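You operate a simulated robot arm through the tools that you are given. There is no shell and no other tool. Be economical: measure what you need, move in short steps, check, and stop when the job is done.

You run a simulated two-armed robot. Do the job below in one go: nothing can be reset, and whatever is moved stays where it is left.

JOB
Put two of the foam pieces from the top of the timber table on the top of the fitting table. Then fetch the green wedge and set it on the shelf of the gauge table. Then fetch the brown can and set it on the back of the white cabinet. Keep to this order. Set down upright: brown can.

Only the result counts: the job must be done as asked and must still hold three seconds after the hand-in. Knocking over, shifting, dropping, spilling or breaking anything else fails it.

ROBOT AND FRAMES
Two 7-joint arms with two-finger parallel grippers on one trunk, on a base that drives. Base frame: it is fixed to the floor where the robot stands at the start and does not move with it; the origin is under the middle of the robot, x ahead of it, y to its left, z up. Readings come in mm, rad, newtons and seconds.
The left shoulder is at the start at [77, 182, 1062], the right one opposite. With the tool pointing down near the work surface each hand reaches from about 260 to 740 mm from the robot's upright axis, wherever it stands, measured 20 degrees to its own side. Places, roughly: back of the white cabinet (97x26 cm) [-3300, 1040, 860]; brown can [-4000, 1000, 750]; shelf of the gauge table [2700, -1900, 300]; top of the fitting table [2200, 500, 800]. Payload 3.91 kg a hand.
The tool frame of a hand sits at the grasp point between the pads (the TCP): z along the fingers, y along the line on which they close. The tips reach 30 mm beyond it. The gripper opens to 110 mm. The fingers are 20 mm wide and 10 mm thick; the gripper's body (48 by 112 mm) begins 55 mm behind the TCP.
Orientation is that of the tool frame in the base frame, as a unit quaternion [w, x, y, z]. With the fingers straight down and closing along the base's y, the tool's x points along the base's -x, its y along +y and its z along -z.

CONTROLS
- The arms move only by the tool servo_tool. It takes "left_series", "right_series" or both (then of equal length, played together; a hand with none holds still); each is a list of rows, each a list of 3 entries, a list of its own where there are three numbers: the turn, a rotation vector about the tool's x, y, z in units of 4 degrees (1.0 is 4 degrees), then the shift along the tool's x, y, z in units of 25 mm (1.0 is 25 mm), then the opening, from 0 (shut) to 1 (fully open). In form: [[[rx, ry, rz], [dx, dy, dz], jaw], ...]. A call has 1 to 20 rows; each row shifts and turns the commanded pose from where the row before left it, along the tool's axes as they then stand. A call with a number of a shift or a turn outside -1 to 1 is refused whole. Each row takes 0.2 s and may step no farther than 50 mm and 0.15 rad from the row before; otherwise, or with a gripper value out of range, the whole call is refused. Where a pose cannot be reached the arm comes as near as it can. A force on the tool above 40 N (or 10 N above the force at the start of the call, whichever is more), or a blocked arm, ends the call early, and 0.2 s more pass. The fingers move at their own pace (about 72 mm/s each) and stop on an object; they squeeze with about 42 N. The grip force told is the motor's: it shows also when the fingers shut on nothing. Time passes only in rows, and 0.2 s behind the last, so rows that do not move let the fingers close. The reply holds the time, the measured pose of the TCP, the force on the tool along the base axes, the opening and the grip force, in the units named above and with some noise, with the torque about the TCP (base axes, N m) and any sound that the robot's microphone picked up.
- Cameras (640 x 400 px; columns grow to the right, rows downward): "scene" is now at [214.3, 38.2, 1239.6]; the picture's right is [0.44, -0.90, 0.00], its down [-0.57, -0.28, -0.77] and it looks along [0.69, 0.34, -0.64] (base axes); focal length 242 px, centre (320, 200). "left" rides on the left gripper at [73, -17, -103] in its tool frame; the picture's right is [0.23, 0.97, 0.00], its down [-0.76, 0.18, -0.62] and it looks along [-0.61, 0.14, 0.78] (tool axes); focal length 222 px, centre (320, 200). "right" rides on the right gripper at [72, 17, -103] in its tool frame; the picture's right is [-0.23, 0.97, 0.00], its down [-0.76, -0.18, -0.62] and it looks along [-0.61, -0.14, 0.78] (tool axes); focal length 222 px, centre (320, 200). There is no depth. A picture from a camera that has moved, and an enlarged one, comes with that camera's place and axes in the base frame and with its lens.
- get_image(camera): a new picture of that camera. The clock stands still meanwhile.
- slide_trunk(by): slides the trunk up (or, below 0, down) by that many mm; the arms and the scene camera ride with it, the base frame stays. It gives what a move gives, with no picture.
- drive_base(legs): drives the robot by 1 to 6 legs, each [ahead, left, turn to the left] in mm, mm and rad, along the robot's own axes; the way and the turn of a leg run together, so that a leg with both is an arc; at most 1500 mm and 3.142 rad a leg. The arms and the cameras ride along, it lands a little off, and it stops where it bumps. It gives what a move gives.
- pan_tilt(pan, tilt): turns the head with the scene camera to pan (to the left, within 1.396 rad either way) and tilt (down, from -0.506 to 1.204), counted from straight ahead of the robot. It gives what a move gives.
- zoom(camera, box): a new picture of the part [left, top, right, bottom] of that camera's present view, enlarged. The clock stands still meanwhile.
- close_job(): hands the job in; it is judged then, once.

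Go step by step. Nothing tells you exact positions but the pictures and the camera data: compare them with the known pose of the tool, close in by small moves and look again before you grip or let go. The budget is 165 turns and 118 pictures, counting those below and the enlarged ones. Unless the task says otherwise, let go and move clear before handing in, and close with one line.

The tools are called after "Call:" by a JSON object that holds its "name" and its "arguments". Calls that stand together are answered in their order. servo_tool: Moves the arms, as the interface text tells. Its arguments: {"type":"object","properties":{"left_series":{"type":"array","items":{"type":"array"}},"right_series":{"type":"array","items":{"type":"array"}}},"required":[]} The other tools are called the same way: slide_trunk (by) slides the trunk up or down; drive_base (legs) drives the base; pan_tilt (pan, tilt) turns the head that bears the scene camera; get_image (camera) takes a picture; zoom (camera, box) takes an enlarged picture of a part of a camera's view; close_job () hands the job in.

At the start:

```text
t: 0.0
left_tcp_pos: [422.0, 410.6, 1076.5]
left_orientation: [0.001, -0.001, 1.0, -0.001]
left_wrist_force: [-0.1, -0.1, 0.4]
left_wrist_torque: [0.02, 0.02, 0.03]
left_width: 109.9
left_grip_force: 0.0
right_tcp_pos: [498.6, -13.8, 1073.1]
right_orientation: [0.001, 0.0, 1.0, -0.001]
right_wrist_force: [0.4, 0.6, 0.5]
right_wrist_torque: [0.0, 0.02, -0.02]
right_width: 109.8
right_grip_force: 0.0
trunk travel left (down, up): [-325.0, 189.0]
robot x, y, heading: [-0.7, -0.1, 0.005]
head pan, tilt: [0.452, 0.693]
```

scene: 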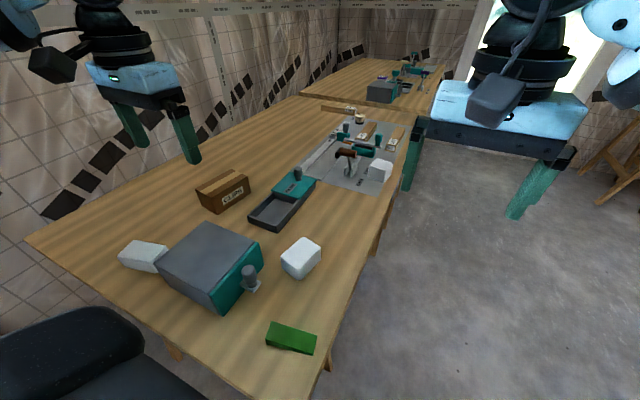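
right: 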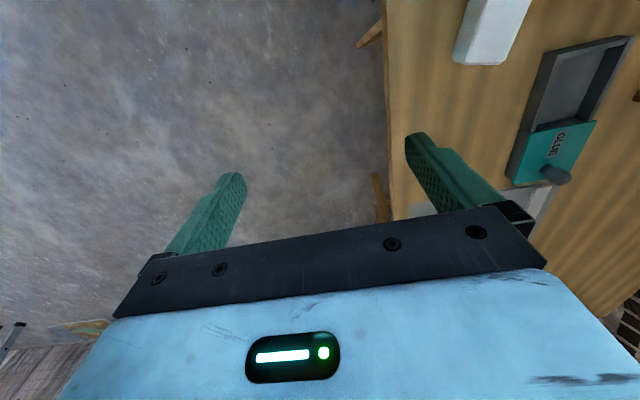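
left: 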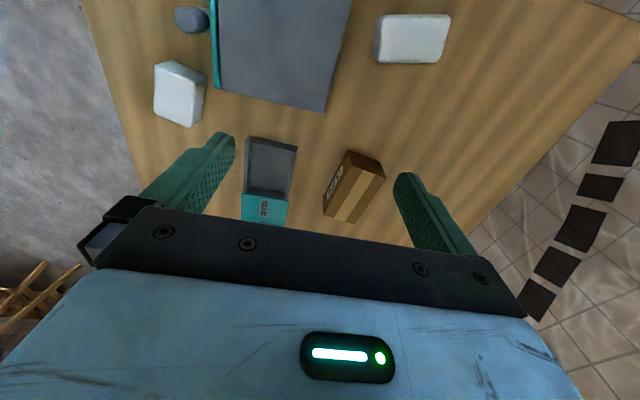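

I see three white blocks on the near (timber) table, with the green wedge at its near right corner. The fitting table looks to be the far one. I'll zoom in to check these.

Call:
{"name": "zoom", "arguments": {"camera": "scene", "box": [100, 180, 340, 370]}}

Call:
{"name": "zoom", "arguments": {"camera": "scene", "box": [290, 50, 450, 200]}}

```text
2.11 times, centred on (220, 275) of scene
camera zoom: at [214.3, 38.2, 1239.6], right [0.44, -0.9, 0.0], down [-0.57, -0.28, -0.77], along [0.69, 0.34, -0.64], focal length 509 px, centre (530, 42)
```

zoom: 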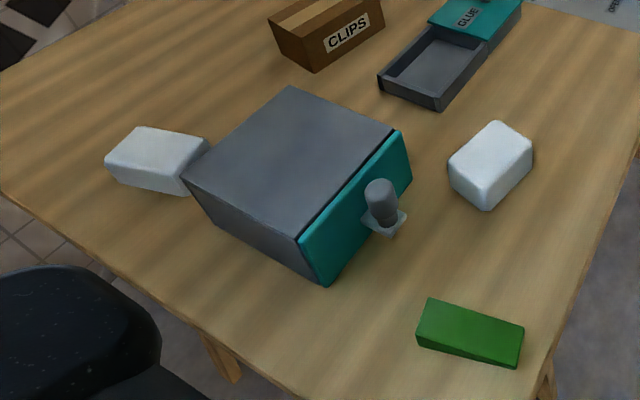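

```text
2.67 times, centred on (370, 125) of scene
camera zoom: at [214.3, 38.2, 1239.6], right [0.44, -0.9, 0.0], down [-0.57, -0.28, -0.77], along [0.69, 0.34, -0.64], focal length 645 px, centre (187, 400)
```

zoom: 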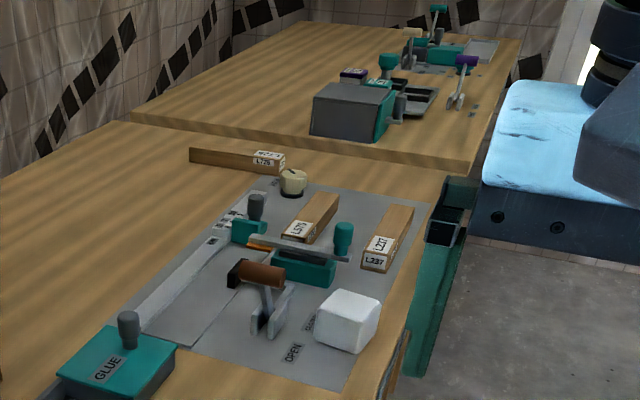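

Block A is at about [475, 213, 827]. I'm moving the left hand above it and the right hand aside.

Call:
{"name": "servo_tool", "arguments": {"left_series": [[[0, 0, 0], [-0.2, -0.99, 0.38], 1], [[0, 0, 0], [-0.2, -0.99, 0.38], 1], [[0, 0, 0], [-0.2, -0.99, 0.38], 1], [[0, 0, 0], [-0.2, -0.99, 0.38], 1], [[0, 0, 0], [-0.2, -0.99, 0.38], 1], [[0, 0, 0], [-0.2, -0.99, 0.38], 1], [[0, 0, 0], [-0.2, -0.99, 0.38], 1], [[0, 0, 0], [-0.2, -0.99, 0.38], 1]], "right_series": [[[0, 0, 0], [0.2, -0.8, 0], 1], [[0, 0, 0], [0.2, -0.8, 0], 1], [[0, 0, 0], [0.2, -0.8, 0], 1], [[0, 0, 0], [0.2, -0.8, 0], 1], [[0, 0, 0], [0.2, -0.8, 0], 1], [[0, 0, 0], [0.2, -0.8, 0], 1], [[0, 0, 0], [0.2, -0.8, 0], 1], [[0, 0, 0], [0.2, -0.8, 0], 1]]}}

Call:
{"name": "get_image", "arguments": {"camera": "left"}}

Call:
{"name": "get_image", "arguments": {"camera": "scene"}}

```text
t: 1.8
left_tcp_pos: [462.1, 211.6, 1000.0]
left_orientation: [0.0, -0.002, 1.0, 0.001]
left_wrist_force: [-0.6, -0.1, 0.6]
left_wrist_torque: [0.02, -0.03, 0.02]
left_width: 110.1
left_grip_force: 0.1
right_tcp_pos: [457.9, -174.5, 1073.3]
right_orientation: [0.001, 0.0, 1.0, 0.001]
right_wrist_force: [0.5, 0.0, 0.5]
right_wrist_torque: [0.05, 0.03, -0.03]
right_width: 110.0
right_grip_force: 0.1
trunk travel left (down, up): [-325.0, 189.0]
robot x, y, heading: [0.5, -3.0, 0.002]
head pan, tilt: [0.452, 0.693]
```

```text
112 pictures are left
camera left: at [390.1, 194.0, 1103.0], right [-0.23, 0.97, 0.0], down [0.76, 0.18, 0.62], along [0.61, 0.14, -0.78], focal length 222 px, centre (320, 200)
```

left: 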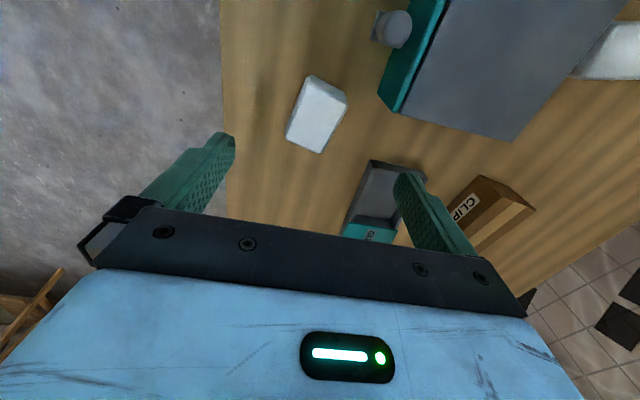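

```text
111 pictures are left
camera scene: at [214.5, 37.0, 1239.6], right [0.44, -0.9, 0.0], down [-0.57, -0.28, -0.77], along [0.69, 0.34, -0.64], focal length 242 px, centre (320, 200)
```

scene: 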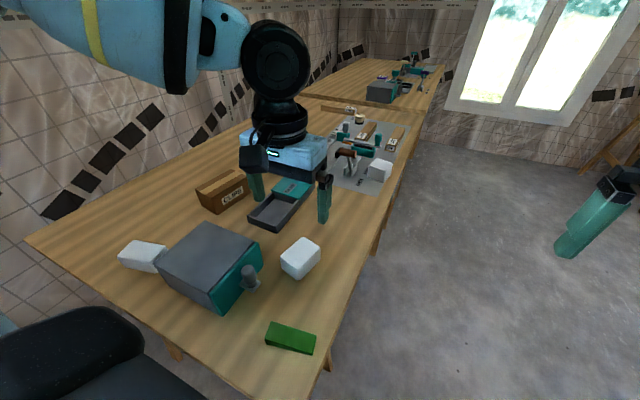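

Call:
{"name": "zoom", "arguments": {"camera": "left", "box": [260, 50, 380, 170]}}

```text
3.33 times, centred on (320, 110) of left
camera zoom: at [390.1, 194.0, 1103.0], right [-0.23, 0.97, 0.0], down [0.76, 0.18, 0.62], along [0.61, 0.14, -0.78], focal length 740 px, centre (320, 500)
```

zoom: 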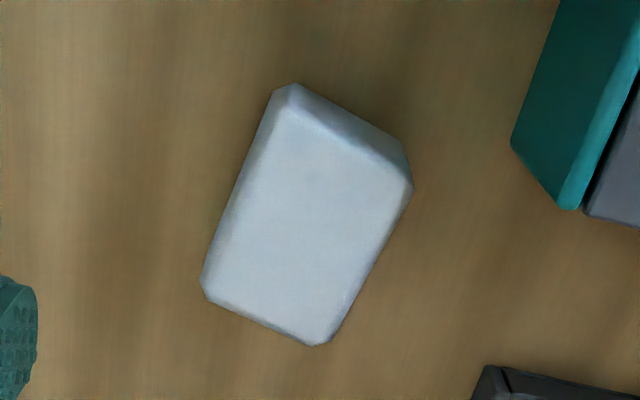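

Call:
{"name": "servo_tool", "arguments": {"left_series": [[[0, 0, 0.89], [0, 0, 0], 1], [[0, 0, 0.89], [0, 0, 0], 1], [[0, 0, 0.89], [0, 0, 0], 1], [[0, 0, 0.89], [0, 0, 0], 1], [[0, 0, 0], [-0.112, 0, 1], 1], [[0, 0, 0], [-0.112, 0, 1], 1], [[0, 0, 0], [-0.112, 0, 1], 1], [[0, 0, 0], [-0.112, 0, 1], 1], [[0, 0, 0], [-0.112, 0, 1], 1], [[0, 0, 0], [-0.112, 0, 0.8], 1]]}}

Call:
{"name": "get_image", "arguments": {"camera": "left"}}

Call:
{"name": "zoom", "arguments": {"camera": "scene", "box": [240, 170, 400, 290]}}

```text
t: 4.0
left_tcp_pos: [478.6, 206.0, 856.0]
left_orientation: [0.0, 0.124, 0.992, -0.001]
left_wrist_force: [-0.4, 0.3, -1.0]
left_wrist_torque: [0.01, -0.04, 0.0]
left_width: 109.8
left_grip_force: 0.1
right_tcp_pos: [457.5, -173.4, 1073.9]
right_orientation: [0.0, 0.0, 1.0, -0.001]
right_wrist_force: [0.0, 0.9, -0.3]
right_wrist_torque: [-0.04, -0.02, -0.02]
right_width: 109.7
right_grip_force: 0.1
trunk travel left (down, up): [-325.0, 189.0]
robot x, y, heading: [2.7, 1.3, -0.007]
head pan, tilt: [0.452, 0.693]
```

```text
109 pictures are left
camera left: at [404.5, 208.4, 958.5], right [0.02, 1.0, 0.0], down [0.78, -0.01, 0.62], along [0.62, -0.01, -0.78], focal length 222 px, centre (320, 200)
```

left: 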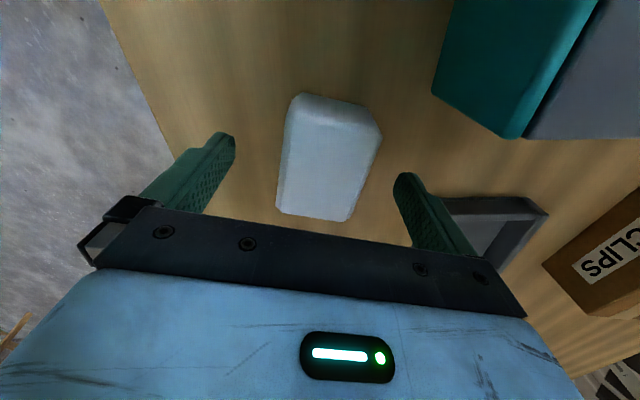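

```text
3.33 times, centred on (320, 230) of scene
camera zoom: at [214.5, 38.3, 1239.6], right [0.44, -0.9, 0.0], down [-0.57, -0.28, -0.77], along [0.69, 0.34, -0.64], focal length 806 px, centre (320, 100)
```

zoom: 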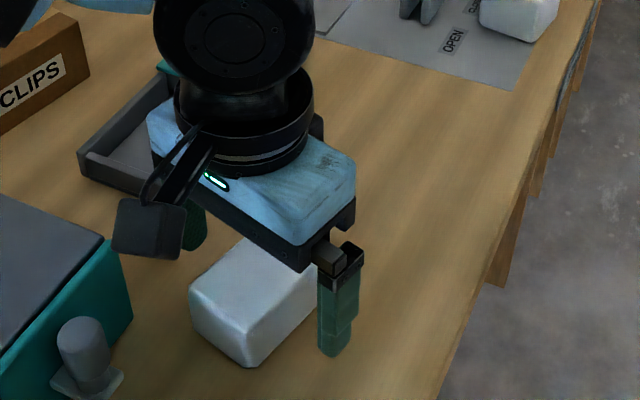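

A's top is at about z 847, and the hand is aligned with it. I'll lower 20 mm, grip, and lift slightly.

Call:
{"name": "servo_tool", "arguments": {"left_series": [[[0, 0, 0], [0, 0, 0.4], 1], [[0, 0, 0], [0, 0, 0.4], 1], [[0, 0, 0], [0, 0, 0], 0], [[0, 0, 0], [0, 0, 0], 0], [[0, 0, 0], [0, 0, 0], 0], [[0, 0, 0], [0, 0, 0], 0], [[0, 0, 0], [0, 0, 0], 0]]}}

```text
t: 5.6
left_tcp_pos: [478.9, 207.7, 835.7]
left_orientation: [0.0, 0.123, 0.992, 0.0]
left_wrist_force: [-0.1, -0.3, -0.5]
left_wrist_torque: [-0.01, -0.05, -0.01]
left_width: 53.6
left_grip_force: 42.5
right_tcp_pos: [457.1, -172.9, 1073.5]
right_orientation: [0.0, -0.001, 1.0, 0.0]
right_wrist_force: [-0.3, 0.2, 1.0]
right_wrist_torque: [-0.01, 0.01, 0.0]
right_width: 110.0
right_grip_force: 0.0
trunk travel left (down, up): [-325.0, 189.0]
robot x, y, heading: [0.3, -0.1, 0.003]
head pan, tilt: [0.452, 0.693]
```

Gripped at 53.6 mm. I'm lifting it and then looking around before driving.

Call:
{"name": "servo_tool", "arguments": {"left_series": [[[0, 0, 0], [0, 0, -1], 0], [[0, 0, 0], [0, 0, -1], 0], [[0, 0, 0], [0, 0, -1], 0], [[0, 0, 0], [0, 0, -1], 0], [[0, 0, 0], [0, 0, -1], 0], [[0, 0, 0], [0, 0, -1], 0], [[0, 0, 0], [0, 0, -1], 0], [[0, 0, 0], [0, 0, -1], 0]]}}

Call:
{"name": "pan_tilt", "arguments": {"pan": -0.7, "tilt": 0.45}}

Call:
{"name": "get_image", "arguments": {"camera": "scene"}}

```text
t: 7.4
left_tcp_pos: [476.3, 207.9, 1035.6]
left_orientation: [0.0, 0.124, 0.992, 0.0]
left_wrist_force: [-0.1, -0.4, -0.4]
left_wrist_torque: [0.0, 0.03, 0.01]
left_width: 53.3
left_grip_force: 42.1
right_tcp_pos: [457.7, -172.7, 1073.9]
right_orientation: [0.0, 0.0, 1.0, 0.001]
right_wrist_force: [-0.2, 0.4, -0.2]
right_wrist_torque: [0.02, -0.02, 0.01]
right_width: 110.1
right_grip_force: 0.1
trunk travel left (down, up): [-325.0, 189.0]
robot x, y, heading: [-0.2, 0.3, -0.003]
head pan, tilt: [0.452, 0.693]
```

```text
t: 8.8
left_tcp_pos: [479.0, 206.5, 1034.1]
left_orientation: [0.0, 0.123, 0.992, 0.001]
left_wrist_force: [0.3, -0.3, -1.1]
left_wrist_torque: [0.02, 0.01, 0.02]
left_width: 53.8
left_grip_force: 41.6
right_tcp_pos: [458.5, -173.2, 1074.1]
right_orientation: [0.001, 0.0, 1.0, 0.0]
right_wrist_force: [0.2, 1.1, 0.4]
right_wrist_torque: [0.0, 0.01, -0.01]
right_width: 110.3
right_grip_force: 0.0
trunk travel left (down, up): [-325.0, 189.0]
robot x, y, heading: [-1.9, -1.2, -0.0]
head pan, tilt: [-0.7, 0.45]
```

```text
107 pictures are left
camera scene: at [208.0, -58.2, 1261.2], right [-0.64, -0.77, 0.0], down [-0.33, 0.28, -0.9], along [0.69, -0.58, -0.44], focal length 242 px, centre (320, 200)
```

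scene: 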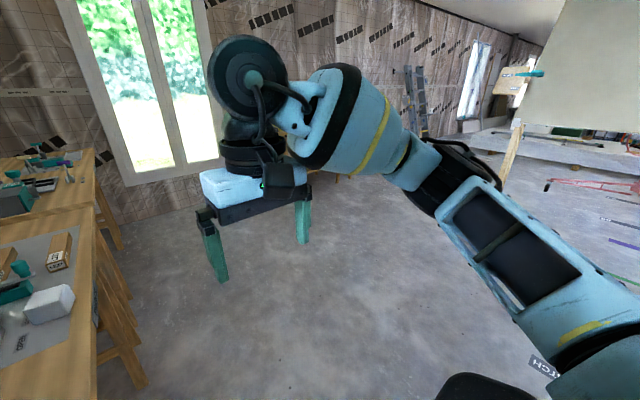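

Call:
{"name": "pan_tilt", "arguments": {"pan": -1.39, "tilt": 0.8}}

Call:
{"name": "get_image", "arguments": {"camera": "scene"}}

```text
t: 9.8
left_tcp_pos: [477.8, 207.8, 1035.0]
left_orientation: [0.0, 0.123, 0.992, 0.0]
left_wrist_force: [0.1, 0.1, -0.8]
left_wrist_torque: [0.03, 0.0, -0.01]
left_width: 53.3
left_grip_force: 41.7
right_tcp_pos: [457.8, -173.7, 1073.9]
right_orientation: [0.0, 0.0, 1.0, 0.001]
right_wrist_force: [-0.2, 0.1, -0.4]
right_wrist_torque: [0.0, 0.0, 0.0]
right_width: 110.1
right_grip_force: 0.1
trunk travel left (down, up): [-325.0, 189.0]
robot x, y, heading: [-1.7, 1.5, 0.001]
head pan, tilt: [-1.389, 0.799]
```

```text
106 pictures are left
camera scene: at [152.3, -78.4, 1230.8], right [-0.98, -0.18, 0.0], down [-0.13, 0.7, -0.7], along [0.13, -0.69, -0.72], focal length 242 px, centre (320, 200)
```

scene: 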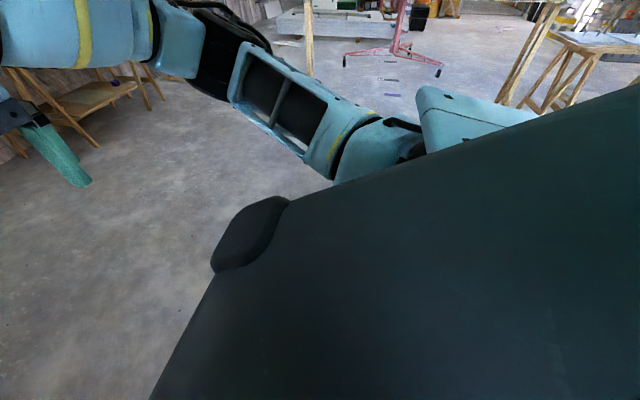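

The floor on the right is clear; the dark mass is the robot's own body. I'm driving to face the table's long side near block C.

Call:
{"name": "drive_base", "arguments": {"legs": [[0, -340, 0], [0, 0, 1.571], [0, -695, 0]]}}

Call:
{"name": "pan_tilt", "arguments": {"pan": 0, "tilt": 0.7}}

Call:
{"name": "get_image", "arguments": {"camera": "scene"}}

Call:
{"name": "get_image", "arguments": {"camera": "right"}}

```text
t: 23.3
left_tcp_pos: [482.0, 146.0, 1034.7]
left_orientation: [-0.001, -0.62, 0.784, 0.001]
left_wrist_force: [-0.2, -0.1, -0.9]
left_wrist_torque: [0.0, 0.0, -0.01]
left_width: 53.4
left_grip_force: 41.9
right_tcp_pos: [863.3, 132.4, 1074.7]
right_orientation: [0.0, 0.712, -0.702, 0.0]
right_wrist_force: [0.1, -0.4, 0.6]
right_wrist_torque: [0.03, -0.03, 0.03]
right_width: 109.9
right_grip_force: 0.1
trunk travel left (down, up): [-325.0, 189.0]
robot x, y, heading: [695.5, -330.6, 1.586]
head pan, tilt: [-1.389, 0.799]
```

```text
t: 24.9
left_tcp_pos: [482.0, 147.7, 1034.1]
left_orientation: [0.0, -0.62, 0.784, 0.0]
left_wrist_force: [-0.9, -0.2, -0.2]
left_wrist_torque: [0.02, 0.03, 0.0]
left_width: 53.5
left_grip_force: 42.5
right_tcp_pos: [863.7, 132.3, 1073.8]
right_orientation: [0.0, 0.713, -0.701, 0.0]
right_wrist_force: [0.1, 0.1, -0.4]
right_wrist_torque: [0.03, -0.02, -0.03]
right_width: 110.1
right_grip_force: 0.0
trunk travel left (down, up): [-325.0, 189.0]
robot x, y, heading: [697.0, -329.4, 1.589]
head pan, tilt: [0.0, 0.7]
```

```text
105 pictures are left
camera scene: at [692.5, -103.1, 1239.0], right [1.0, 0.01, 0.0], down [0.01, -0.64, -0.76], along [-0.01, 0.76, -0.64], focal length 242 px, centre (320, 200)
```

scene: 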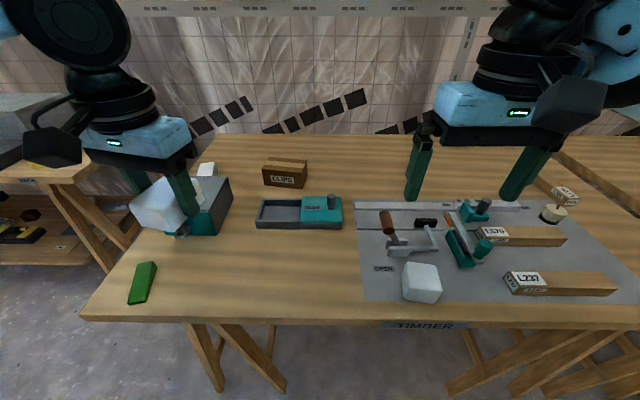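

```text
104 pictures are left
camera right: at [846.6, 61.2, 1177.6], right [-0.98, 0.21, 0.0], down [0.17, 0.76, 0.62], along [0.13, 0.61, -0.78], focal length 222 px, centre (320, 200)
```

right: 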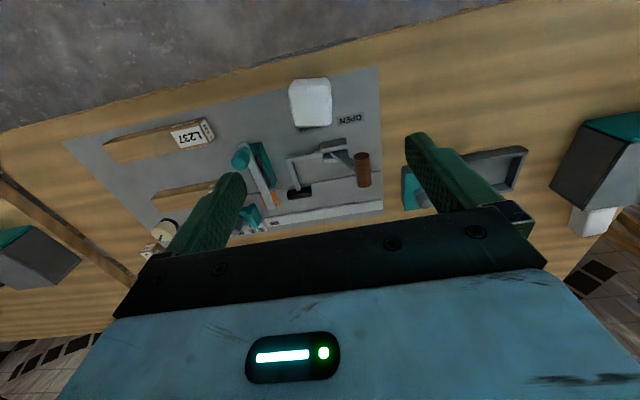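

Call:
{"name": "zoom", "arguments": {"camera": "right", "box": [230, 60, 390, 210]}}

```text
2.67 times, centred on (310, 135) of right
camera zoom: at [846.6, 61.2, 1177.6], right [-0.98, 0.21, 0.0], down [0.17, 0.76, 0.62], along [0.13, 0.61, -0.78], focal length 592 px, centre (347, 373)
```

zoom: 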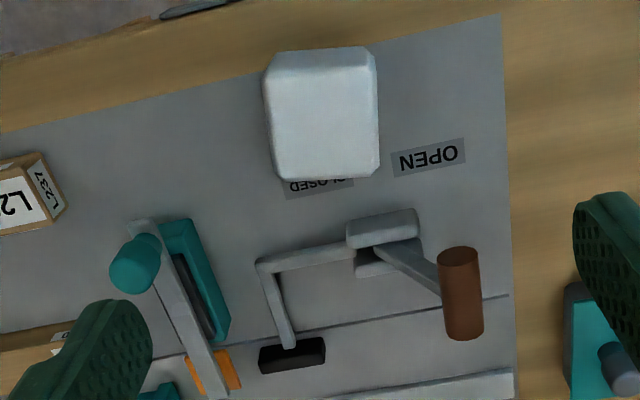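

C is at about [876, 149] with its top near z 850. I'm rotating about 9.5° and descending over it.

Call:
{"name": "servo_tool", "arguments": {"right_series": [[[0, 0, 0.8], [0, 0, 0], 1], [[0, 0, 0.8], [0, 0, 0], 1], [[0, 0, 0.8], [0, 0, 0], 1], [[0, 0, 0], [-0.094, -0.05, 0.97], 1], [[0, 0, 0], [-0.094, -0.05, 0.97], 1], [[0, 0, 0], [-0.094, -0.05, 0.97], 1], [[0, 0, 0], [-0.094, -0.05, 0.97], 1], [[0, 0, 0], [-0.094, -0.05, 0.97], 1], [[0, 0, 0], [-0.094, -0.05, 0.97], 1], [[0, 0, 0], [-0.094, -0.05, 0.97], 1], [[0, 0, 0], [-0.094, -0.05, 0.97], 1]]}}

Call:
{"name": "get_image", "arguments": {"camera": "right"}}

```text
t: 27.3
left_tcp_pos: [481.9, 147.0, 1034.6]
left_orientation: [0.0, -0.621, 0.784, 0.0]
left_wrist_force: [0.0, 0.0, 0.4]
left_wrist_torque: [-0.04, 0.02, 0.07]
left_width: 53.5
left_grip_force: 41.4
right_tcp_pos: [875.8, 150.5, 878.5]
right_orientation: [0.0, -0.651, 0.759, 0.0]
right_wrist_force: [-0.6, -0.1, -0.5]
right_wrist_torque: [0.03, -0.03, -0.02]
right_width: 110.0
right_grip_force: 0.1
trunk travel left (down, up): [-325.0, 189.0]
robot x, y, heading: [698.9, -328.7, 1.589]
head pan, tilt: [0.0, 0.7]
```

```text
102 pictures are left
camera right: at [847.4, 82.5, 981.7], right [-0.93, 0.37, 0.0], down [0.29, 0.73, 0.62], along [0.23, 0.58, -0.78], focal length 222 px, centre (320, 200)
```

right: 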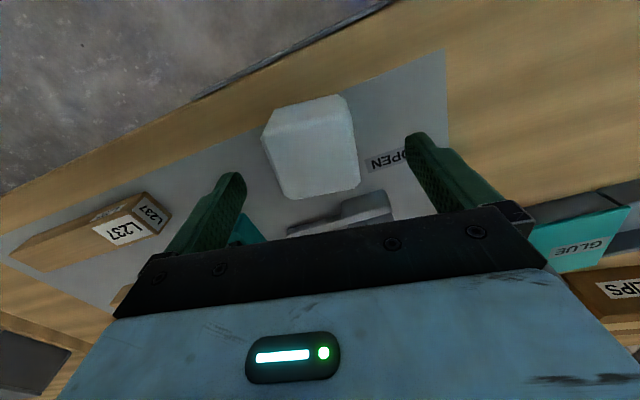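

Call:
{"name": "servo_tool", "arguments": {"right_series": [[[0, 0, 0], [0, 0, 0.8], 1], [[0, 0, 0], [0, 0, 0.8], 1], [[0, 0, 0], [0, 0, 0], 0], [[0, 0, 0], [0, 0, 0], 0], [[0, 0, 0], [0, 0, 0], 0], [[0, 0, 0], [0, 0, 0], 0], [[0, 0, 0], [0, 0, 0], 0]]}}

Call:
{"name": "get_image", "arguments": {"camera": "scene"}}

```text
t: 28.9
left_tcp_pos: [481.5, 147.3, 1034.9]
left_orientation: [0.0, -0.62, 0.785, 0.001]
left_wrist_force: [0.2, 0.6, -0.5]
left_wrist_torque: [0.03, 0.0, -0.03]
left_width: 53.4
left_grip_force: 42.1
right_tcp_pos: [875.2, 150.0, 838.9]
right_orientation: [0.0, -0.652, 0.759, -0.001]
right_wrist_force: [0.1, -0.4, -0.6]
right_wrist_torque: [0.01, -0.01, -0.01]
right_width: 58.3
right_grip_force: 42.0
trunk travel left (down, up): [-325.0, 189.0]
robot x, y, heading: [699.5, -330.2, 1.586]
head pan, tilt: [0.0, 0.7]
```

```text
101 pictures are left
camera scene: at [692.4, -103.1, 1239.1], right [1.0, 0.02, 0.0], down [0.01, -0.64, -0.76], along [-0.01, 0.76, -0.64], focal length 242 px, centre (320, 200)
```

scene: 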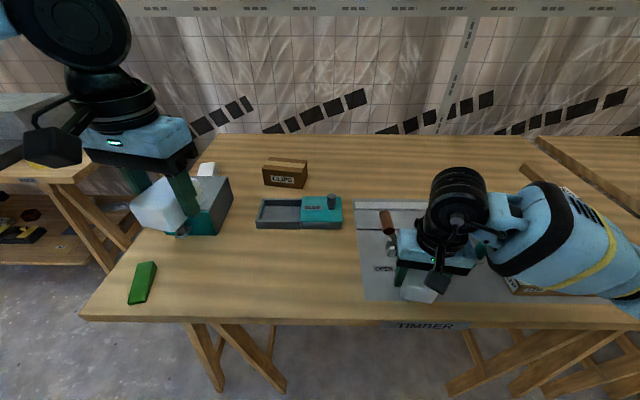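

Call:
{"name": "servo_tool", "arguments": {"right_series": [[[0, 0, 0], [0, 0, -1], 0], [[0, 0, 0], [0, 0, -1], 0], [[0, 0, 0], [0, 0, -1], 0], [[0, 0, 0], [0, 0, -1], 0], [[0, 0, 0], [0, 0, -1], 0], [[0, 0, 0], [0, 0, -1], 0], [[0, 0, 0], [0, 0, -1], 0], [[0, 0, 0], [0, 0, -1], 0], [[0, 0, 0], [0, 0, -0.4], 0]]}}

Call:
{"name": "drive_base", "arguments": {"legs": [[0, -1200, 0]]}}

Call:
{"name": "get_image", "arguments": {"camera": "scene"}}

```text
t: 30.9
left_tcp_pos: [481.3, 146.7, 1035.8]
left_orientation: [0.0, -0.62, 0.784, 0.0]
left_wrist_force: [0.5, -0.4, -0.1]
left_wrist_torque: [0.03, 0.0, -0.03]
left_width: 53.6
left_grip_force: 42.2
right_tcp_pos: [874.0, 148.9, 1049.5]
right_orientation: [0.0, -0.652, 0.759, 0.0]
right_wrist_force: [-0.3, 0.0, 0.7]
right_wrist_torque: [0.0, 0.01, -0.02]
right_width: 58.4
right_grip_force: 42.1
trunk travel left (down, up): [-325.0, 189.0]
robot x, y, heading: [697.9, -325.6, 1.583]
head pan, tilt: [0.0, 0.7]
```

```text
t: 41.6
left_tcp_pos: [1687.3, 161.1, 1035.9]
left_orientation: [0.0, -0.617, 0.787, 0.0]
left_wrist_force: [-0.3, -0.2, 0.2]
left_wrist_torque: [0.01, 0.0, 0.0]
left_width: 53.5
left_grip_force: 41.8
right_tcp_pos: [2080.5, 161.3, 1049.8]
right_orientation: [0.0, -0.648, 0.762, 0.0]
right_wrist_force: [0.8, 0.4, -0.1]
right_wrist_torque: [0.03, -0.02, 0.0]
right_width: 58.5
right_grip_force: 41.6
trunk travel left (down, up): [-325.0, 189.0]
robot x, y, heading: [1895.3, -313.0, 1.576]
head pan, tilt: [0.0, 0.7]
```

```text
100 pictures are left
camera scene: at [1895.1, -89.6, 1239.0], right [1.0, 0.01, 0.0], down [0.0, -0.64, -0.76], along [-0.01, 0.76, -0.64], focal length 242 px, centre (320, 200)
```

scene: 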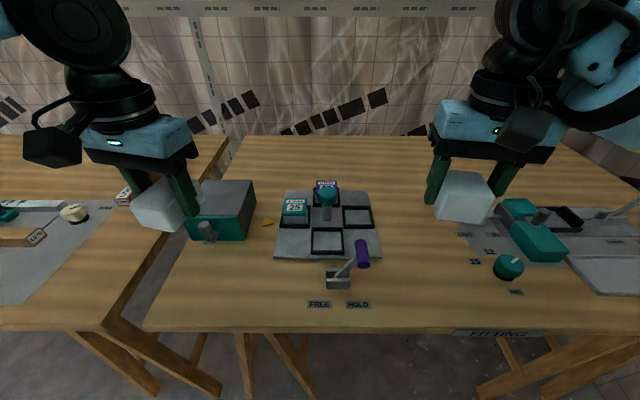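

The fitting table (labelled) has free areas right below both hands. I'm lowering both.

Call:
{"name": "servo_tool", "arguments": {"left_series": [[[0, 0, 0], [0, 0, 0.858], 0], [[0, 0, 0], [0, 0, 0.858], 0], [[0, 0, 0], [0, 0, 0.858], 0], [[0, 0, 0], [0, 0, 0.858], 0], [[0, 0, 0], [0, 0, 0.858], 0], [[0, 0, 0], [0, 0, 0.858], 0], [[0, 0, 0], [0, 0, 0.858], 0], [[0, 0, 0], [0, 0, 0.858], 0], [[0, 0, 0], [0, 0, 0.858], 0]], "right_series": [[[0, 0, 0], [0, 0, 0.9], 0], [[0, 0, 0], [0, 0, 0.9], 0], [[0, 0, 0], [0, 0, 0.9], 0], [[0, 0, 0], [0, 0, 0.9], 0], [[0, 0, 0], [0, 0, 0.9], 0], [[0, 0, 0], [0, 0, 0.9], 0], [[0, 0, 0], [0, 0, 0.9], 0], [[0, 0, 0], [0, 0, 0.9], 0], [[0, 0, 0], [0, 0, 0.9], 0]]}}

Call:
{"name": "get_image", "arguments": {"camera": "scene"}}

```text
t: 43.6
left_tcp_pos: [1685.4, 164.3, 842.7]
left_orientation: [0.0, -0.617, 0.787, 0.0]
left_wrist_force: [0.8, 0.1, 0.4]
left_wrist_torque: [-0.02, -0.01, 0.02]
left_width: 53.3
left_grip_force: 42.0
right_tcp_pos: [2080.6, 160.5, 846.1]
right_orientation: [0.0, -0.649, 0.761, 0.0]
right_wrist_force: [1.1, 0.4, -0.5]
right_wrist_torque: [-0.03, 0.0, 0.01]
right_width: 58.6
right_grip_force: 41.9
trunk travel left (down, up): [-325.0, 189.0]
robot x, y, heading: [1898.8, -315.2, 1.577]
head pan, tilt: [0.0, 0.7]
```

```text
99 pictures are left
camera scene: at [1895.1, -89.2, 1239.0], right [1.0, 0.01, 0.0], down [0.0, -0.64, -0.76], along [-0.01, 0.76, -0.64], focal length 242 px, centre (320, 200)
```

scene: 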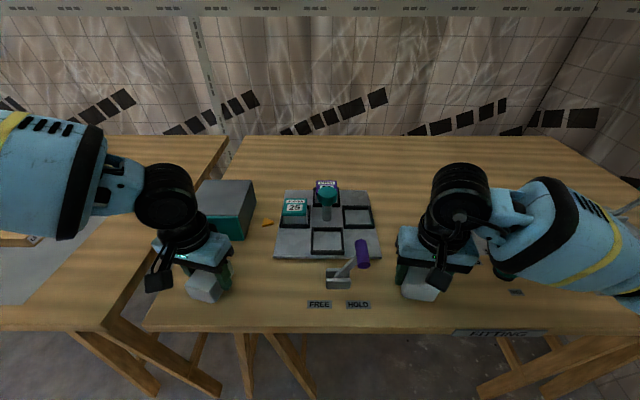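

Call:
{"name": "servo_tool", "arguments": {"left_series": [[[0, 0, 0], [0, 0, 0.08], 0], [[0, 0, 0], [0, 0, 0.08], 0], [[0, 0, 0], [0, 0, 0.08], 0]], "right_series": [[[0, 0, 0], [0, 0, 0.1], 0], [[0, 0, 0], [0, 0, 0.1], 0], [[0, 0, 0], [0, 0, 0.1], 0]]}}

```text
t: 44.5
left_tcp_pos: [1687.4, 161.8, 836.5]
left_orientation: [0.0, -0.617, 0.787, 0.001]
left_wrist_force: [-0.1, 0.5, 0.0]
left_wrist_torque: [-0.02, 0.0, 0.03]
left_width: 53.5
left_grip_force: 42.1
right_tcp_pos: [2078.8, 161.1, 839.1]
right_orientation: [0.0, -0.648, 0.762, 0.0]
right_wrist_force: [0.0, -0.7, -1.0]
right_wrist_torque: [-0.01, -0.03, -0.02]
right_width: 58.6
right_grip_force: 42.3
trunk travel left (down, up): [-325.0, 189.0]
robot x, y, heading: [1893.5, -311.0, 1.583]
head pan, tilt: [0.0, 0.7]
```

Call:
{"name": "servo_tool", "arguments": {"left_series": [[[0, 0, 0], [0, 0, 0.04], 0], [[0, 0, 0], [0, 0, 0.04], 0]], "right_series": [[[0, 0, 0], [0, 0, 0.04], 0], [[0, 0, 0], [0, 0, 0.04], 0]]}}

```text
t: 45.0
left_tcp_pos: [1686.3, 162.6, 835.5]
left_orientation: [0.002, -0.617, 0.787, 0.001]
left_wrist_force: [0.7, -0.6, 10.6]
left_wrist_torque: [-0.23, 0.02, 0.01]
left_width: 53.5
left_grip_force: 41.8
right_tcp_pos: [2080.0, 160.9, 838.5]
right_orientation: [0.0, -0.648, 0.762, 0.001]
right_wrist_force: [-1.3, 0.2, 5.5]
right_wrist_torque: [-0.1, 0.01, -0.04]
right_width: 58.5
right_grip_force: 42.1
trunk travel left (down, up): [-325.0, 189.0]
robot x, y, heading: [1897.6, -310.4, 1.581]
head pan, tilt: [0.0, 0.7]
```

Both pieces are touching the table. I'm opening the jaws and lifting clear.

Call:
{"name": "servo_tool", "arguments": {"left_series": [[[0, 0, 0], [0, 0, 0], 1], [[0, 0, 0], [0, 0, 0], 1], [[0, 0, 0], [0, 0, 0], 1], [[0, 0, 0], [0, 0, -0.6], 1], [[0, 0, 0], [0, 0, -1], 1], [[0, 0, 0], [0, 0, -1], 1], [[0, 0, 0], [0, 0, -1], 1], [[0, 0, 0], [0, 0, -1], 1], [[0, 0, 0], [0, 0, -1], 1], [[0, 0, 0], [0, 0, -1], 1], [[0, 0, 0], [0, 0, -1], 1]], "right_series": [[[0, 0, 0], [0, 0, 0], 1], [[0, 0, 0], [0, 0, 0], 1], [[0, 0, 0], [0, 0, 0], 1], [[0, 0, 0], [0, 0, -0.6], 1], [[0, 0, 0], [0, 0, -1], 1], [[0, 0, 0], [0, 0, -1], 1], [[0, 0, 0], [0, 0, -1], 1], [[0, 0, 0], [0, 0, -1], 1], [[0, 0, 0], [0, 0, -1], 1], [[0, 0, 0], [0, 0, -1], 1], [[0, 0, 0], [0, 0, -1], 1]]}}

Call:
{"name": "get_image", "arguments": {"camera": "scene"}}

```text
t: 47.5
left_tcp_pos: [1687.5, 162.5, 1025.5]
left_orientation: [0.001, -0.617, 0.787, 0.001]
left_wrist_force: [-0.2, -1.3, -0.1]
left_wrist_torque: [-0.02, 0.0, -0.04]
left_width: 109.9
left_grip_force: 0.0
right_tcp_pos: [2080.0, 161.2, 1027.0]
right_orientation: [0.0, -0.649, 0.761, 0.0]
right_wrist_force: [-0.5, -0.7, -0.7]
right_wrist_torque: [0.0, 0.0, -0.01]
right_width: 109.9
right_grip_force: 0.1
trunk travel left (down, up): [-325.0, 189.0]
robot x, y, heading: [1899.3, -316.4, 1.577]
head pan, tilt: [0.0, 0.7]
```

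```text
98 pictures are left
camera scene: at [1895.0, -90.1, 1239.1], right [1.0, 0.01, 0.0], down [0.0, -0.64, -0.77], along [-0.01, 0.77, -0.64], focal length 242 px, centre (320, 200)
```

scene: 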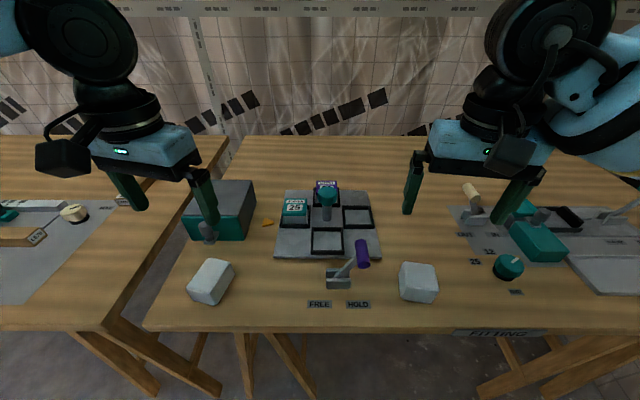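

Both foam pieces are placed. Next I'll look at the gauge table to plan the wedge placement, backing off and turning right.

Call:
{"name": "drive_base", "arguments": {"legs": [[-200, 0, 0], [0, 0, -1.5]]}}

Call:
{"name": "pan_tilt", "arguments": {"pan": -1.1, "tilt": 0.4}}

Call:
{"name": "get_image", "arguments": {"camera": "scene"}}

```text
t: 52.8
left_tcp_pos: [2364.1, -276.6, 1023.2]
left_orientation: [0.0, 0.092, 0.996, 0.0]
left_wrist_force: [-0.4, 0.7, 0.1]
left_wrist_torque: [-0.01, -0.02, -0.02]
left_width: 110.1
left_grip_force: 0.0
right_tcp_pos: [2384.5, -670.2, 1026.5]
right_orientation: [0.0, 0.052, 0.999, 0.0]
right_wrist_force: [0.1, -0.1, 0.4]
right_wrist_torque: [0.01, -0.02, 0.04]
right_width: 110.2
right_grip_force: 0.0
trunk travel left (down, up): [-325.0, 189.0]
robot x, y, heading: [1899.7, -509.0, 0.059]
head pan, tilt: [0.0, 0.7]
```

```text
t: 54.1
left_tcp_pos: [2365.0, -275.7, 1023.8]
left_orientation: [0.001, 0.092, 0.996, 0.0]
left_wrist_force: [-0.8, 0.5, 0.2]
left_wrist_torque: [0.0, 0.0, 0.01]
left_width: 110.2
left_grip_force: 0.0
right_tcp_pos: [2384.7, -669.8, 1026.5]
right_orientation: [0.0, 0.052, 0.999, 0.0]
right_wrist_force: [0.2, -0.5, -0.2]
right_wrist_torque: [-0.02, 0.0, -0.01]
right_width: 110.1
right_grip_force: 0.0
trunk travel left (down, up): [-325.0, 189.0]
robot x, y, heading: [1900.1, -512.8, 0.062]
head pan, tilt: [-1.1, 0.4]
```

```text
97 pictures are left
camera scene: at [2084.0, -584.0, 1265.9], right [-0.86, -0.51, 0.0], down [-0.2, 0.34, -0.92], along [0.47, -0.79, -0.39], focal length 242 px, centre (320, 200)
```

scene: 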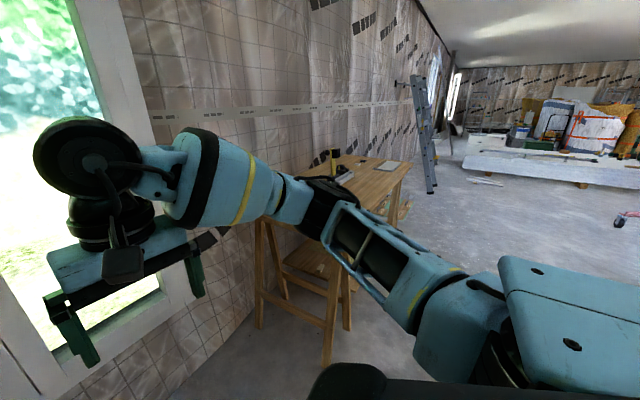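

Call:
{"name": "drive_base", "arguments": {"legs": [[0, -700, 0], [0, 0, -0.7]]}}

Call:
{"name": "pan_tilt", "arguments": {"pan": -0.2, "tilt": 0.5}}

Call:
{"name": "get_image", "arguments": {"camera": "scene"}}

```text
t: 62.5
left_tcp_pos: [2452.8, -1326.3, 1023.8]
left_orientation: [0.0, 0.426, 0.905, 0.0]
left_wrist_force: [0.6, 0.3, 0.2]
left_wrist_torque: [-0.02, -0.02, 0.03]
left_width: 109.9
left_grip_force: 0.0
right_tcp_pos: [2217.0, -1642.0, 1026.6]
right_orientation: [0.0, 0.389, 0.921, 0.0]
right_wrist_force: [-0.1, 0.2, -0.8]
right_wrist_torque: [0.02, 0.0, -0.02]
right_width: 110.0
right_grip_force: 0.1
trunk travel left (down, up): [-325.0, 189.0]
robot x, y, heading: [1945.7, -1213.0, -0.632]
head pan, tilt: [-1.1, 0.4]
```

```text
t: 63.7
left_tcp_pos: [2452.4, -1326.9, 1023.4]
left_orientation: [0.0, 0.425, 0.905, 0.001]
left_wrist_force: [0.0, -0.6, 0.5]
left_wrist_torque: [0.01, 0.0, 0.0]
left_width: 110.3
left_grip_force: 0.1
right_tcp_pos: [2216.5, -1641.1, 1026.8]
right_orientation: [0.0, 0.39, 0.921, 0.001]
right_wrist_force: [-0.4, -0.2, 0.5]
right_wrist_torque: [0.01, 0.04, -0.01]
right_width: 110.2
right_grip_force: 0.0
trunk travel left (down, up): [-325.0, 189.0]
robot x, y, heading: [1944.9, -1211.3, -0.635]
head pan, tilt: [-0.201, 0.499]
```

```text
96 pictures are left
camera scene: at [2116.1, -1359.7, 1256.8], right [-0.74, -0.67, 0.0], down [-0.32, 0.35, -0.88], along [0.59, -0.65, -0.48], focal length 242 px, centre (320, 200)
```

scene: 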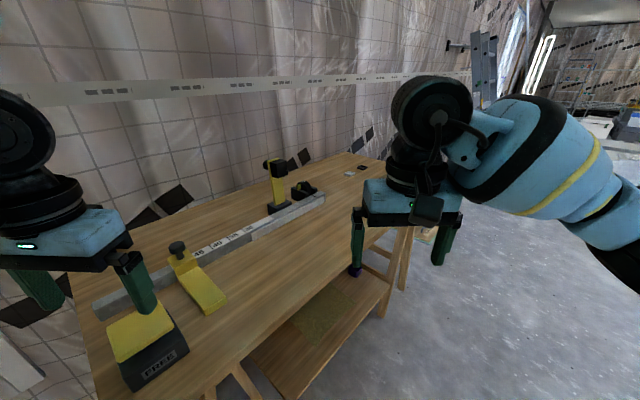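

The gauge table's shelf is open at the front: its edge is at x≈2434 and the tabletop edge at x≈2382. I'll grip the wedge with a forward-tilted tool, so I'm driving back to it now.

Call:
{"name": "drive_base", "arguments": {"legs": [[-700, 0, 0], [0, 0, 2.206], [0, 876, 0], [500, 0, 0]]}}

Call:
{"name": "pan_tilt", "arguments": {"pan": 0.2, "tilt": 0.8}}

Call:
{"name": "get_image", "arguments": {"camera": "scene"}}

Call:
{"name": "get_image", "arguments": {"camera": "left"}}

```text
t: 82.9
left_tcp_pos: [318.2, 195.1, 1024.5]
left_orientation: [0.0, -0.612, 0.791, 0.0]
left_wrist_force: [0.1, 0.8, 0.0]
left_wrist_torque: [0.0, 0.0, -0.02]
left_width: 110.1
left_grip_force: 0.0
right_tcp_pos: [712.3, 186.7, 1027.3]
right_orientation: [0.0, -0.643, 0.766, 0.0]
right_wrist_force: [0.1, -0.6, 0.2]
right_wrist_torque: [-0.01, -0.03, 0.0]
right_width: 110.2
right_grip_force: 0.0
trunk travel left (down, up): [-325.0, 189.0]
robot x, y, heading: [522.7, -284.9, 1.565]
head pan, tilt: [-0.201, 0.499]
```

```text
t: 83.8
left_tcp_pos: [319.5, 195.6, 1024.0]
left_orientation: [0.0, -0.612, 0.791, 0.0]
left_wrist_force: [-0.6, -0.4, -0.6]
left_wrist_torque: [-0.02, -0.01, -0.03]
left_width: 110.1
left_grip_force: 0.0
right_tcp_pos: [711.9, 186.5, 1026.5]
right_orientation: [0.001, -0.643, 0.766, -0.001]
right_wrist_force: [-0.6, -0.2, -1.1]
right_wrist_torque: [0.02, 0.01, 0.01]
right_width: 110.0
right_grip_force: 0.0
trunk travel left (down, up): [-325.0, 189.0]
robot x, y, heading: [519.3, -286.6, 1.562]
head pan, tilt: [0.201, 0.799]
```

```text
95 pictures are left
camera scene: at [507.2, -67.2, 1230.9], right [0.98, 0.19, 0.0], down [0.14, -0.7, -0.7], along [-0.13, 0.68, -0.72], focal length 242 px, centre (320, 200)
```

scene: 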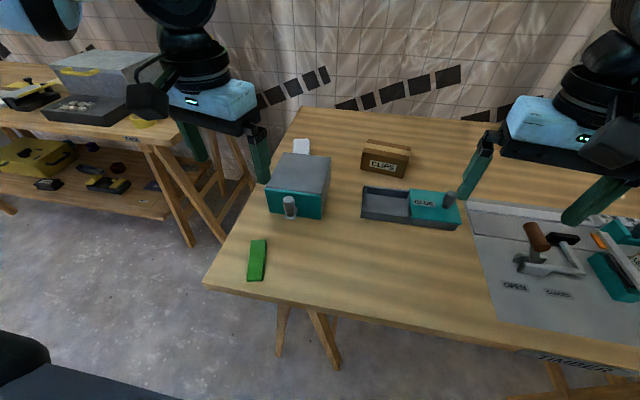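

```text
94 pictures are left
camera left: at [317.3, 119.4, 1127.5], right [-1.0, 0.03, 0.0], down [0.02, 0.78, 0.62], along [0.02, 0.62, -0.78], focal length 222 px, centre (320, 200)
```

left: 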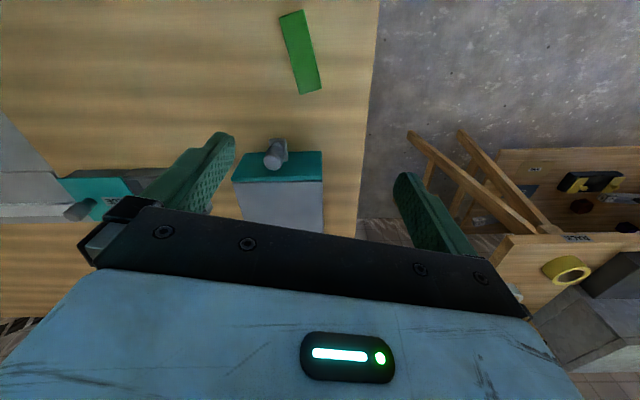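

The wedge is at about [340, 147], with its long axis pointing away from me and slightly left. I'm aligning the left hand, tilting it 32° forward and closing in.

Call:
{"name": "servo_tool", "arguments": {"left_series": [[[0, 0, -0.92], [0, 0, 0], 1], [[0, 0, -0.92], [0, 0, 0], 1], [[0, 0, -0.92], [0, 0, 0], 1], [[0, 0, -0.92], [0, 0, 0], 1], [[0, 0, -0.92], [0, 0, 0], 1], [[0, 0, -0.92], [0, 0, 0], 1], [[0, 0, -0.93], [0, 0, 0], 1], [[0, -1, 0], [0, 0, 0], 1], [[0, -1, 0], [0, 0, 0], 1], [[0, -1, 0], [0, 0, 0], 1], [[0, -1, 0], [0, 0, 0], 1], [[0, -1, 0], [0, 0, 0], 1], [[0, -1, 0], [0, 0, 0], 1], [[0, -1, 0], [0, 0, 0], 1], [[0, -1, 0], [0, 0, 0], 1], [[0, 0, 0], [0.876, -0.089, 0.622], 1], [[0, 0, 0], [0.876, -0.089, 0.622], 1], [[0, 0, 0], [0.876, -0.089, 0.622], 1], [[0, 0, 0], [0.876, -0.089, 0.622], 1], [[0, 0, 0], [0.876, -0.089, 0.622], 1]]}}

Call:
{"name": "get_image", "arguments": {"camera": "left"}}

Call:
{"name": "zoom", "arguments": {"camera": "scene", "box": [150, 150, 390, 340]}}

```text
t: 88.0
left_tcp_pos: [338.6, 145.8, 900.9]
left_orientation: [-0.174, 0.744, -0.609, -0.213]
left_wrist_force: [-0.2, -0.3, 0.0]
left_wrist_torque: [0.02, 0.02, -0.02]
left_width: 109.8
left_grip_force: 0.0
right_tcp_pos: [710.3, 187.0, 1026.5]
right_orientation: [0.001, -0.643, 0.766, 0.0]
right_wrist_force: [0.0, 0.0, -0.6]
right_wrist_torque: [-0.02, -0.02, 0.01]
right_width: 109.8
right_grip_force: 0.1
trunk travel left (down, up): [-325.0, 189.0]
robot x, y, heading: [522.3, -282.4, 1.563]
head pan, tilt: [0.201, 0.799]
```

```text
93 pictures are left
camera left: at [377.5, 35.0, 948.5], right [-0.92, -0.38, -0.12], down [-0.24, 0.27, 0.93], along [-0.32, 0.88, -0.34], focal length 222 px, centre (320, 200)
```

left: 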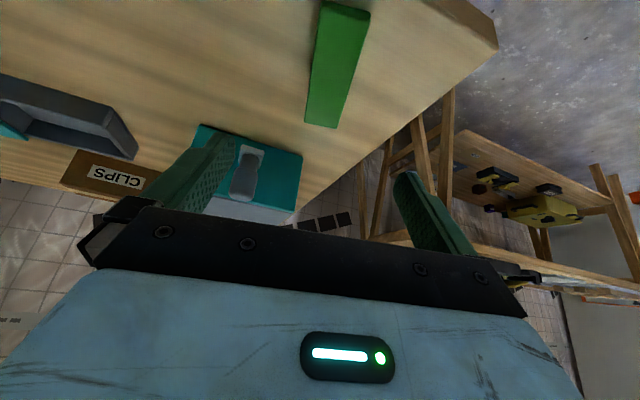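

```text
2.11 times, centred on (270, 245) of scene
camera zoom: at [507.0, -66.8, 1230.7], right [0.98, 0.19, 0.0], down [0.14, -0.7, -0.7], along [-0.13, 0.68, -0.72], focal length 509 px, centre (425, 105)
```

zoom: 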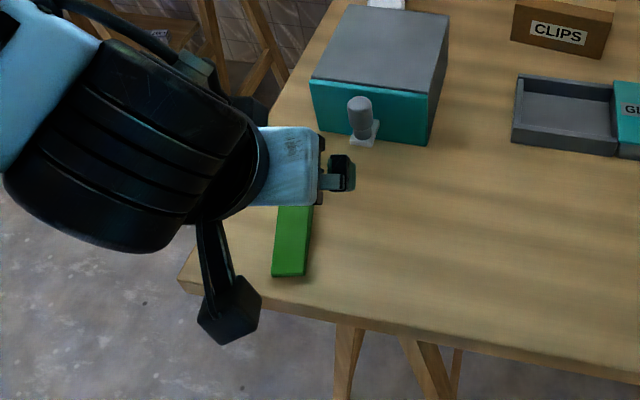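

Call:
{"name": "zoom", "arguments": {"camera": "left", "box": [260, 0, 420, 140]}}

Call:
{"name": "zoom", "arguments": {"camera": "scene", "box": [220, 210, 300, 290]}}

```text
2.86 times, centred on (340, 70) of left
camera zoom: at [377.5, 35.0, 948.5], right [-0.92, -0.38, -0.12], down [-0.24, 0.27, 0.93], along [-0.32, 0.88, -0.34], focal length 635 px, centre (263, 571)
```

zoom: 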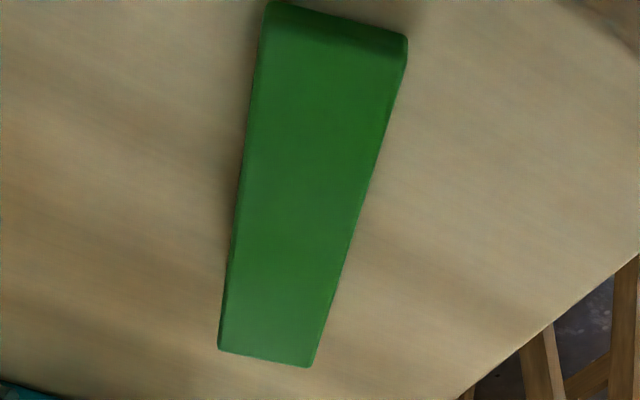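

```text
5.00 times, centred on (260, 250) of scene
camera zoom: at [507.0, -66.8, 1230.7], right [0.98, 0.19, 0.0], down [0.14, -0.7, -0.7], along [-0.13, 0.68, -0.72], focal length 1209 px, centre (620, -50)
```

zoom: 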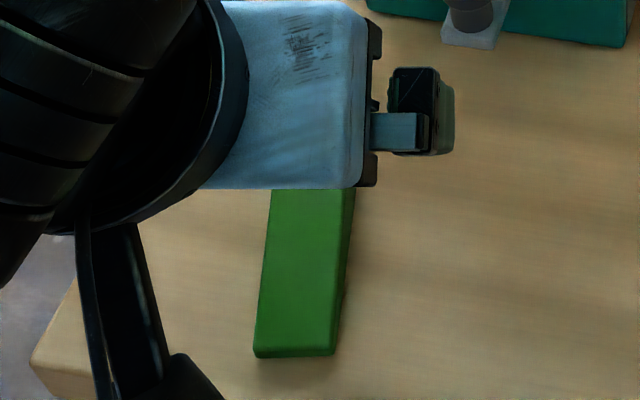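

The wedge is 27 mm wide, thin at the near end and about 30 mm high at the far end. I'm descending to grip it.

Call:
{"name": "servo_tool", "arguments": {"left_series": [[[0, 0, 0], [0.5, -0.027, 0.741], 1], [[0, 0, 0], [0.5, -0.027, 0.741], 1], [[0, 0, 0], [0.5, -0.027, 0.741], 1], [[0, 0, 0], [0, 0, 0], 1]]}}

Call:
{"name": "get_image", "arguments": {"camera": "left"}}

```text
t: 89.0
left_tcp_pos: [342.3, 143.6, 832.7]
left_orientation: [-0.175, 0.743, -0.609, -0.214]
left_wrist_force: [0.3, 1.4, 0.4]
left_wrist_torque: [0.02, 0.0, 0.0]
left_width: 109.9
left_grip_force: 0.1
right_tcp_pos: [711.4, 186.2, 1027.5]
right_orientation: [0.0, -0.643, 0.766, 0.0]
right_wrist_force: [-0.5, 0.5, 0.0]
right_wrist_torque: [0.02, -0.01, -0.01]
right_width: 110.1
right_grip_force: 0.0
trunk travel left (down, up): [-325.0, 189.0]
robot x, y, heading: [522.7, -285.2, 1.565]
head pan, tilt: [0.201, 0.799]
```

```text
89 pictures are left
camera left: at [381.7, 33.3, 881.9], right [-0.92, -0.38, -0.12], down [-0.24, 0.27, 0.93], along [-0.32, 0.88, -0.34], focal length 222 px, centre (320, 200)
```

left: 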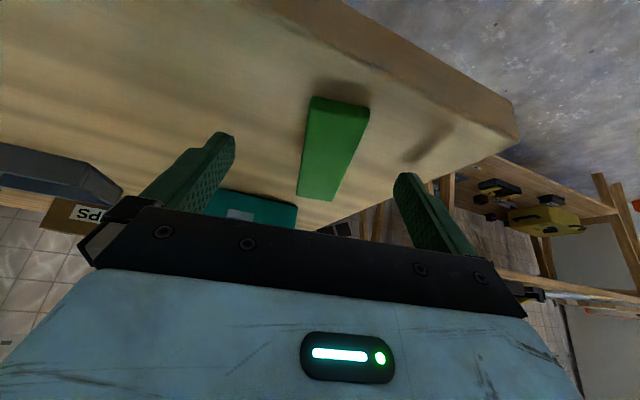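

Call:
{"name": "servo_tool", "arguments": {"left_series": [[[0, 0, 0], [0, 0, 0], 0], [[0, 0, 0], [0, 0, 0], 0], [[0, 0, 0], [0, 0, 0], 0], [[0, 0, 0], [0, 0, 0], 0], [[0, 0, 0], [0, 0, 0], 0], [[0, 0, 0], [0, 0, 0], 0]]}}

Call:
{"name": "get_image", "arguments": {"camera": "left"}}

```text
t: 90.4
left_tcp_pos: [343.4, 144.7, 831.8]
left_orientation: [-0.176, 0.742, -0.61, -0.213]
left_wrist_force: [0.6, -0.2, -0.4]
left_wrist_torque: [0.0, 0.02, -0.03]
left_width: 28.7
left_grip_force: 41.6
right_tcp_pos: [711.2, 187.2, 1025.8]
right_orientation: [0.0, -0.643, 0.766, 0.0]
right_wrist_force: [-0.4, -0.2, -0.7]
right_wrist_torque: [0.01, -0.01, -0.02]
right_width: 110.0
right_grip_force: 0.0
trunk travel left (down, up): [-325.0, 189.0]
robot x, y, heading: [524.1, -289.6, 1.559]
head pan, tilt: [0.201, 0.799]
```

```text
88 pictures are left
camera left: at [381.6, 33.5, 881.9], right [-0.92, -0.38, -0.12], down [-0.24, 0.27, 0.93], along [-0.32, 0.88, -0.34], focal length 222 px, centre (320, 200)
```

left: 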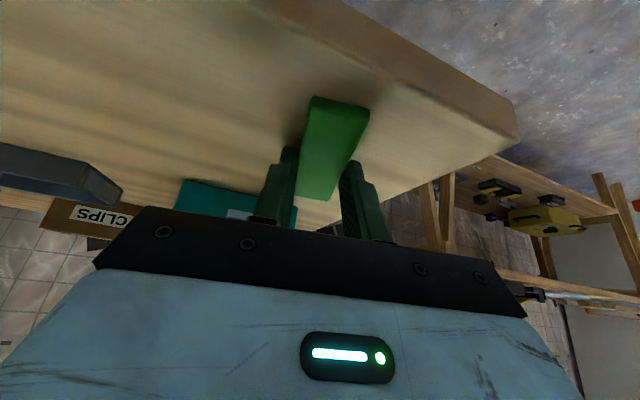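

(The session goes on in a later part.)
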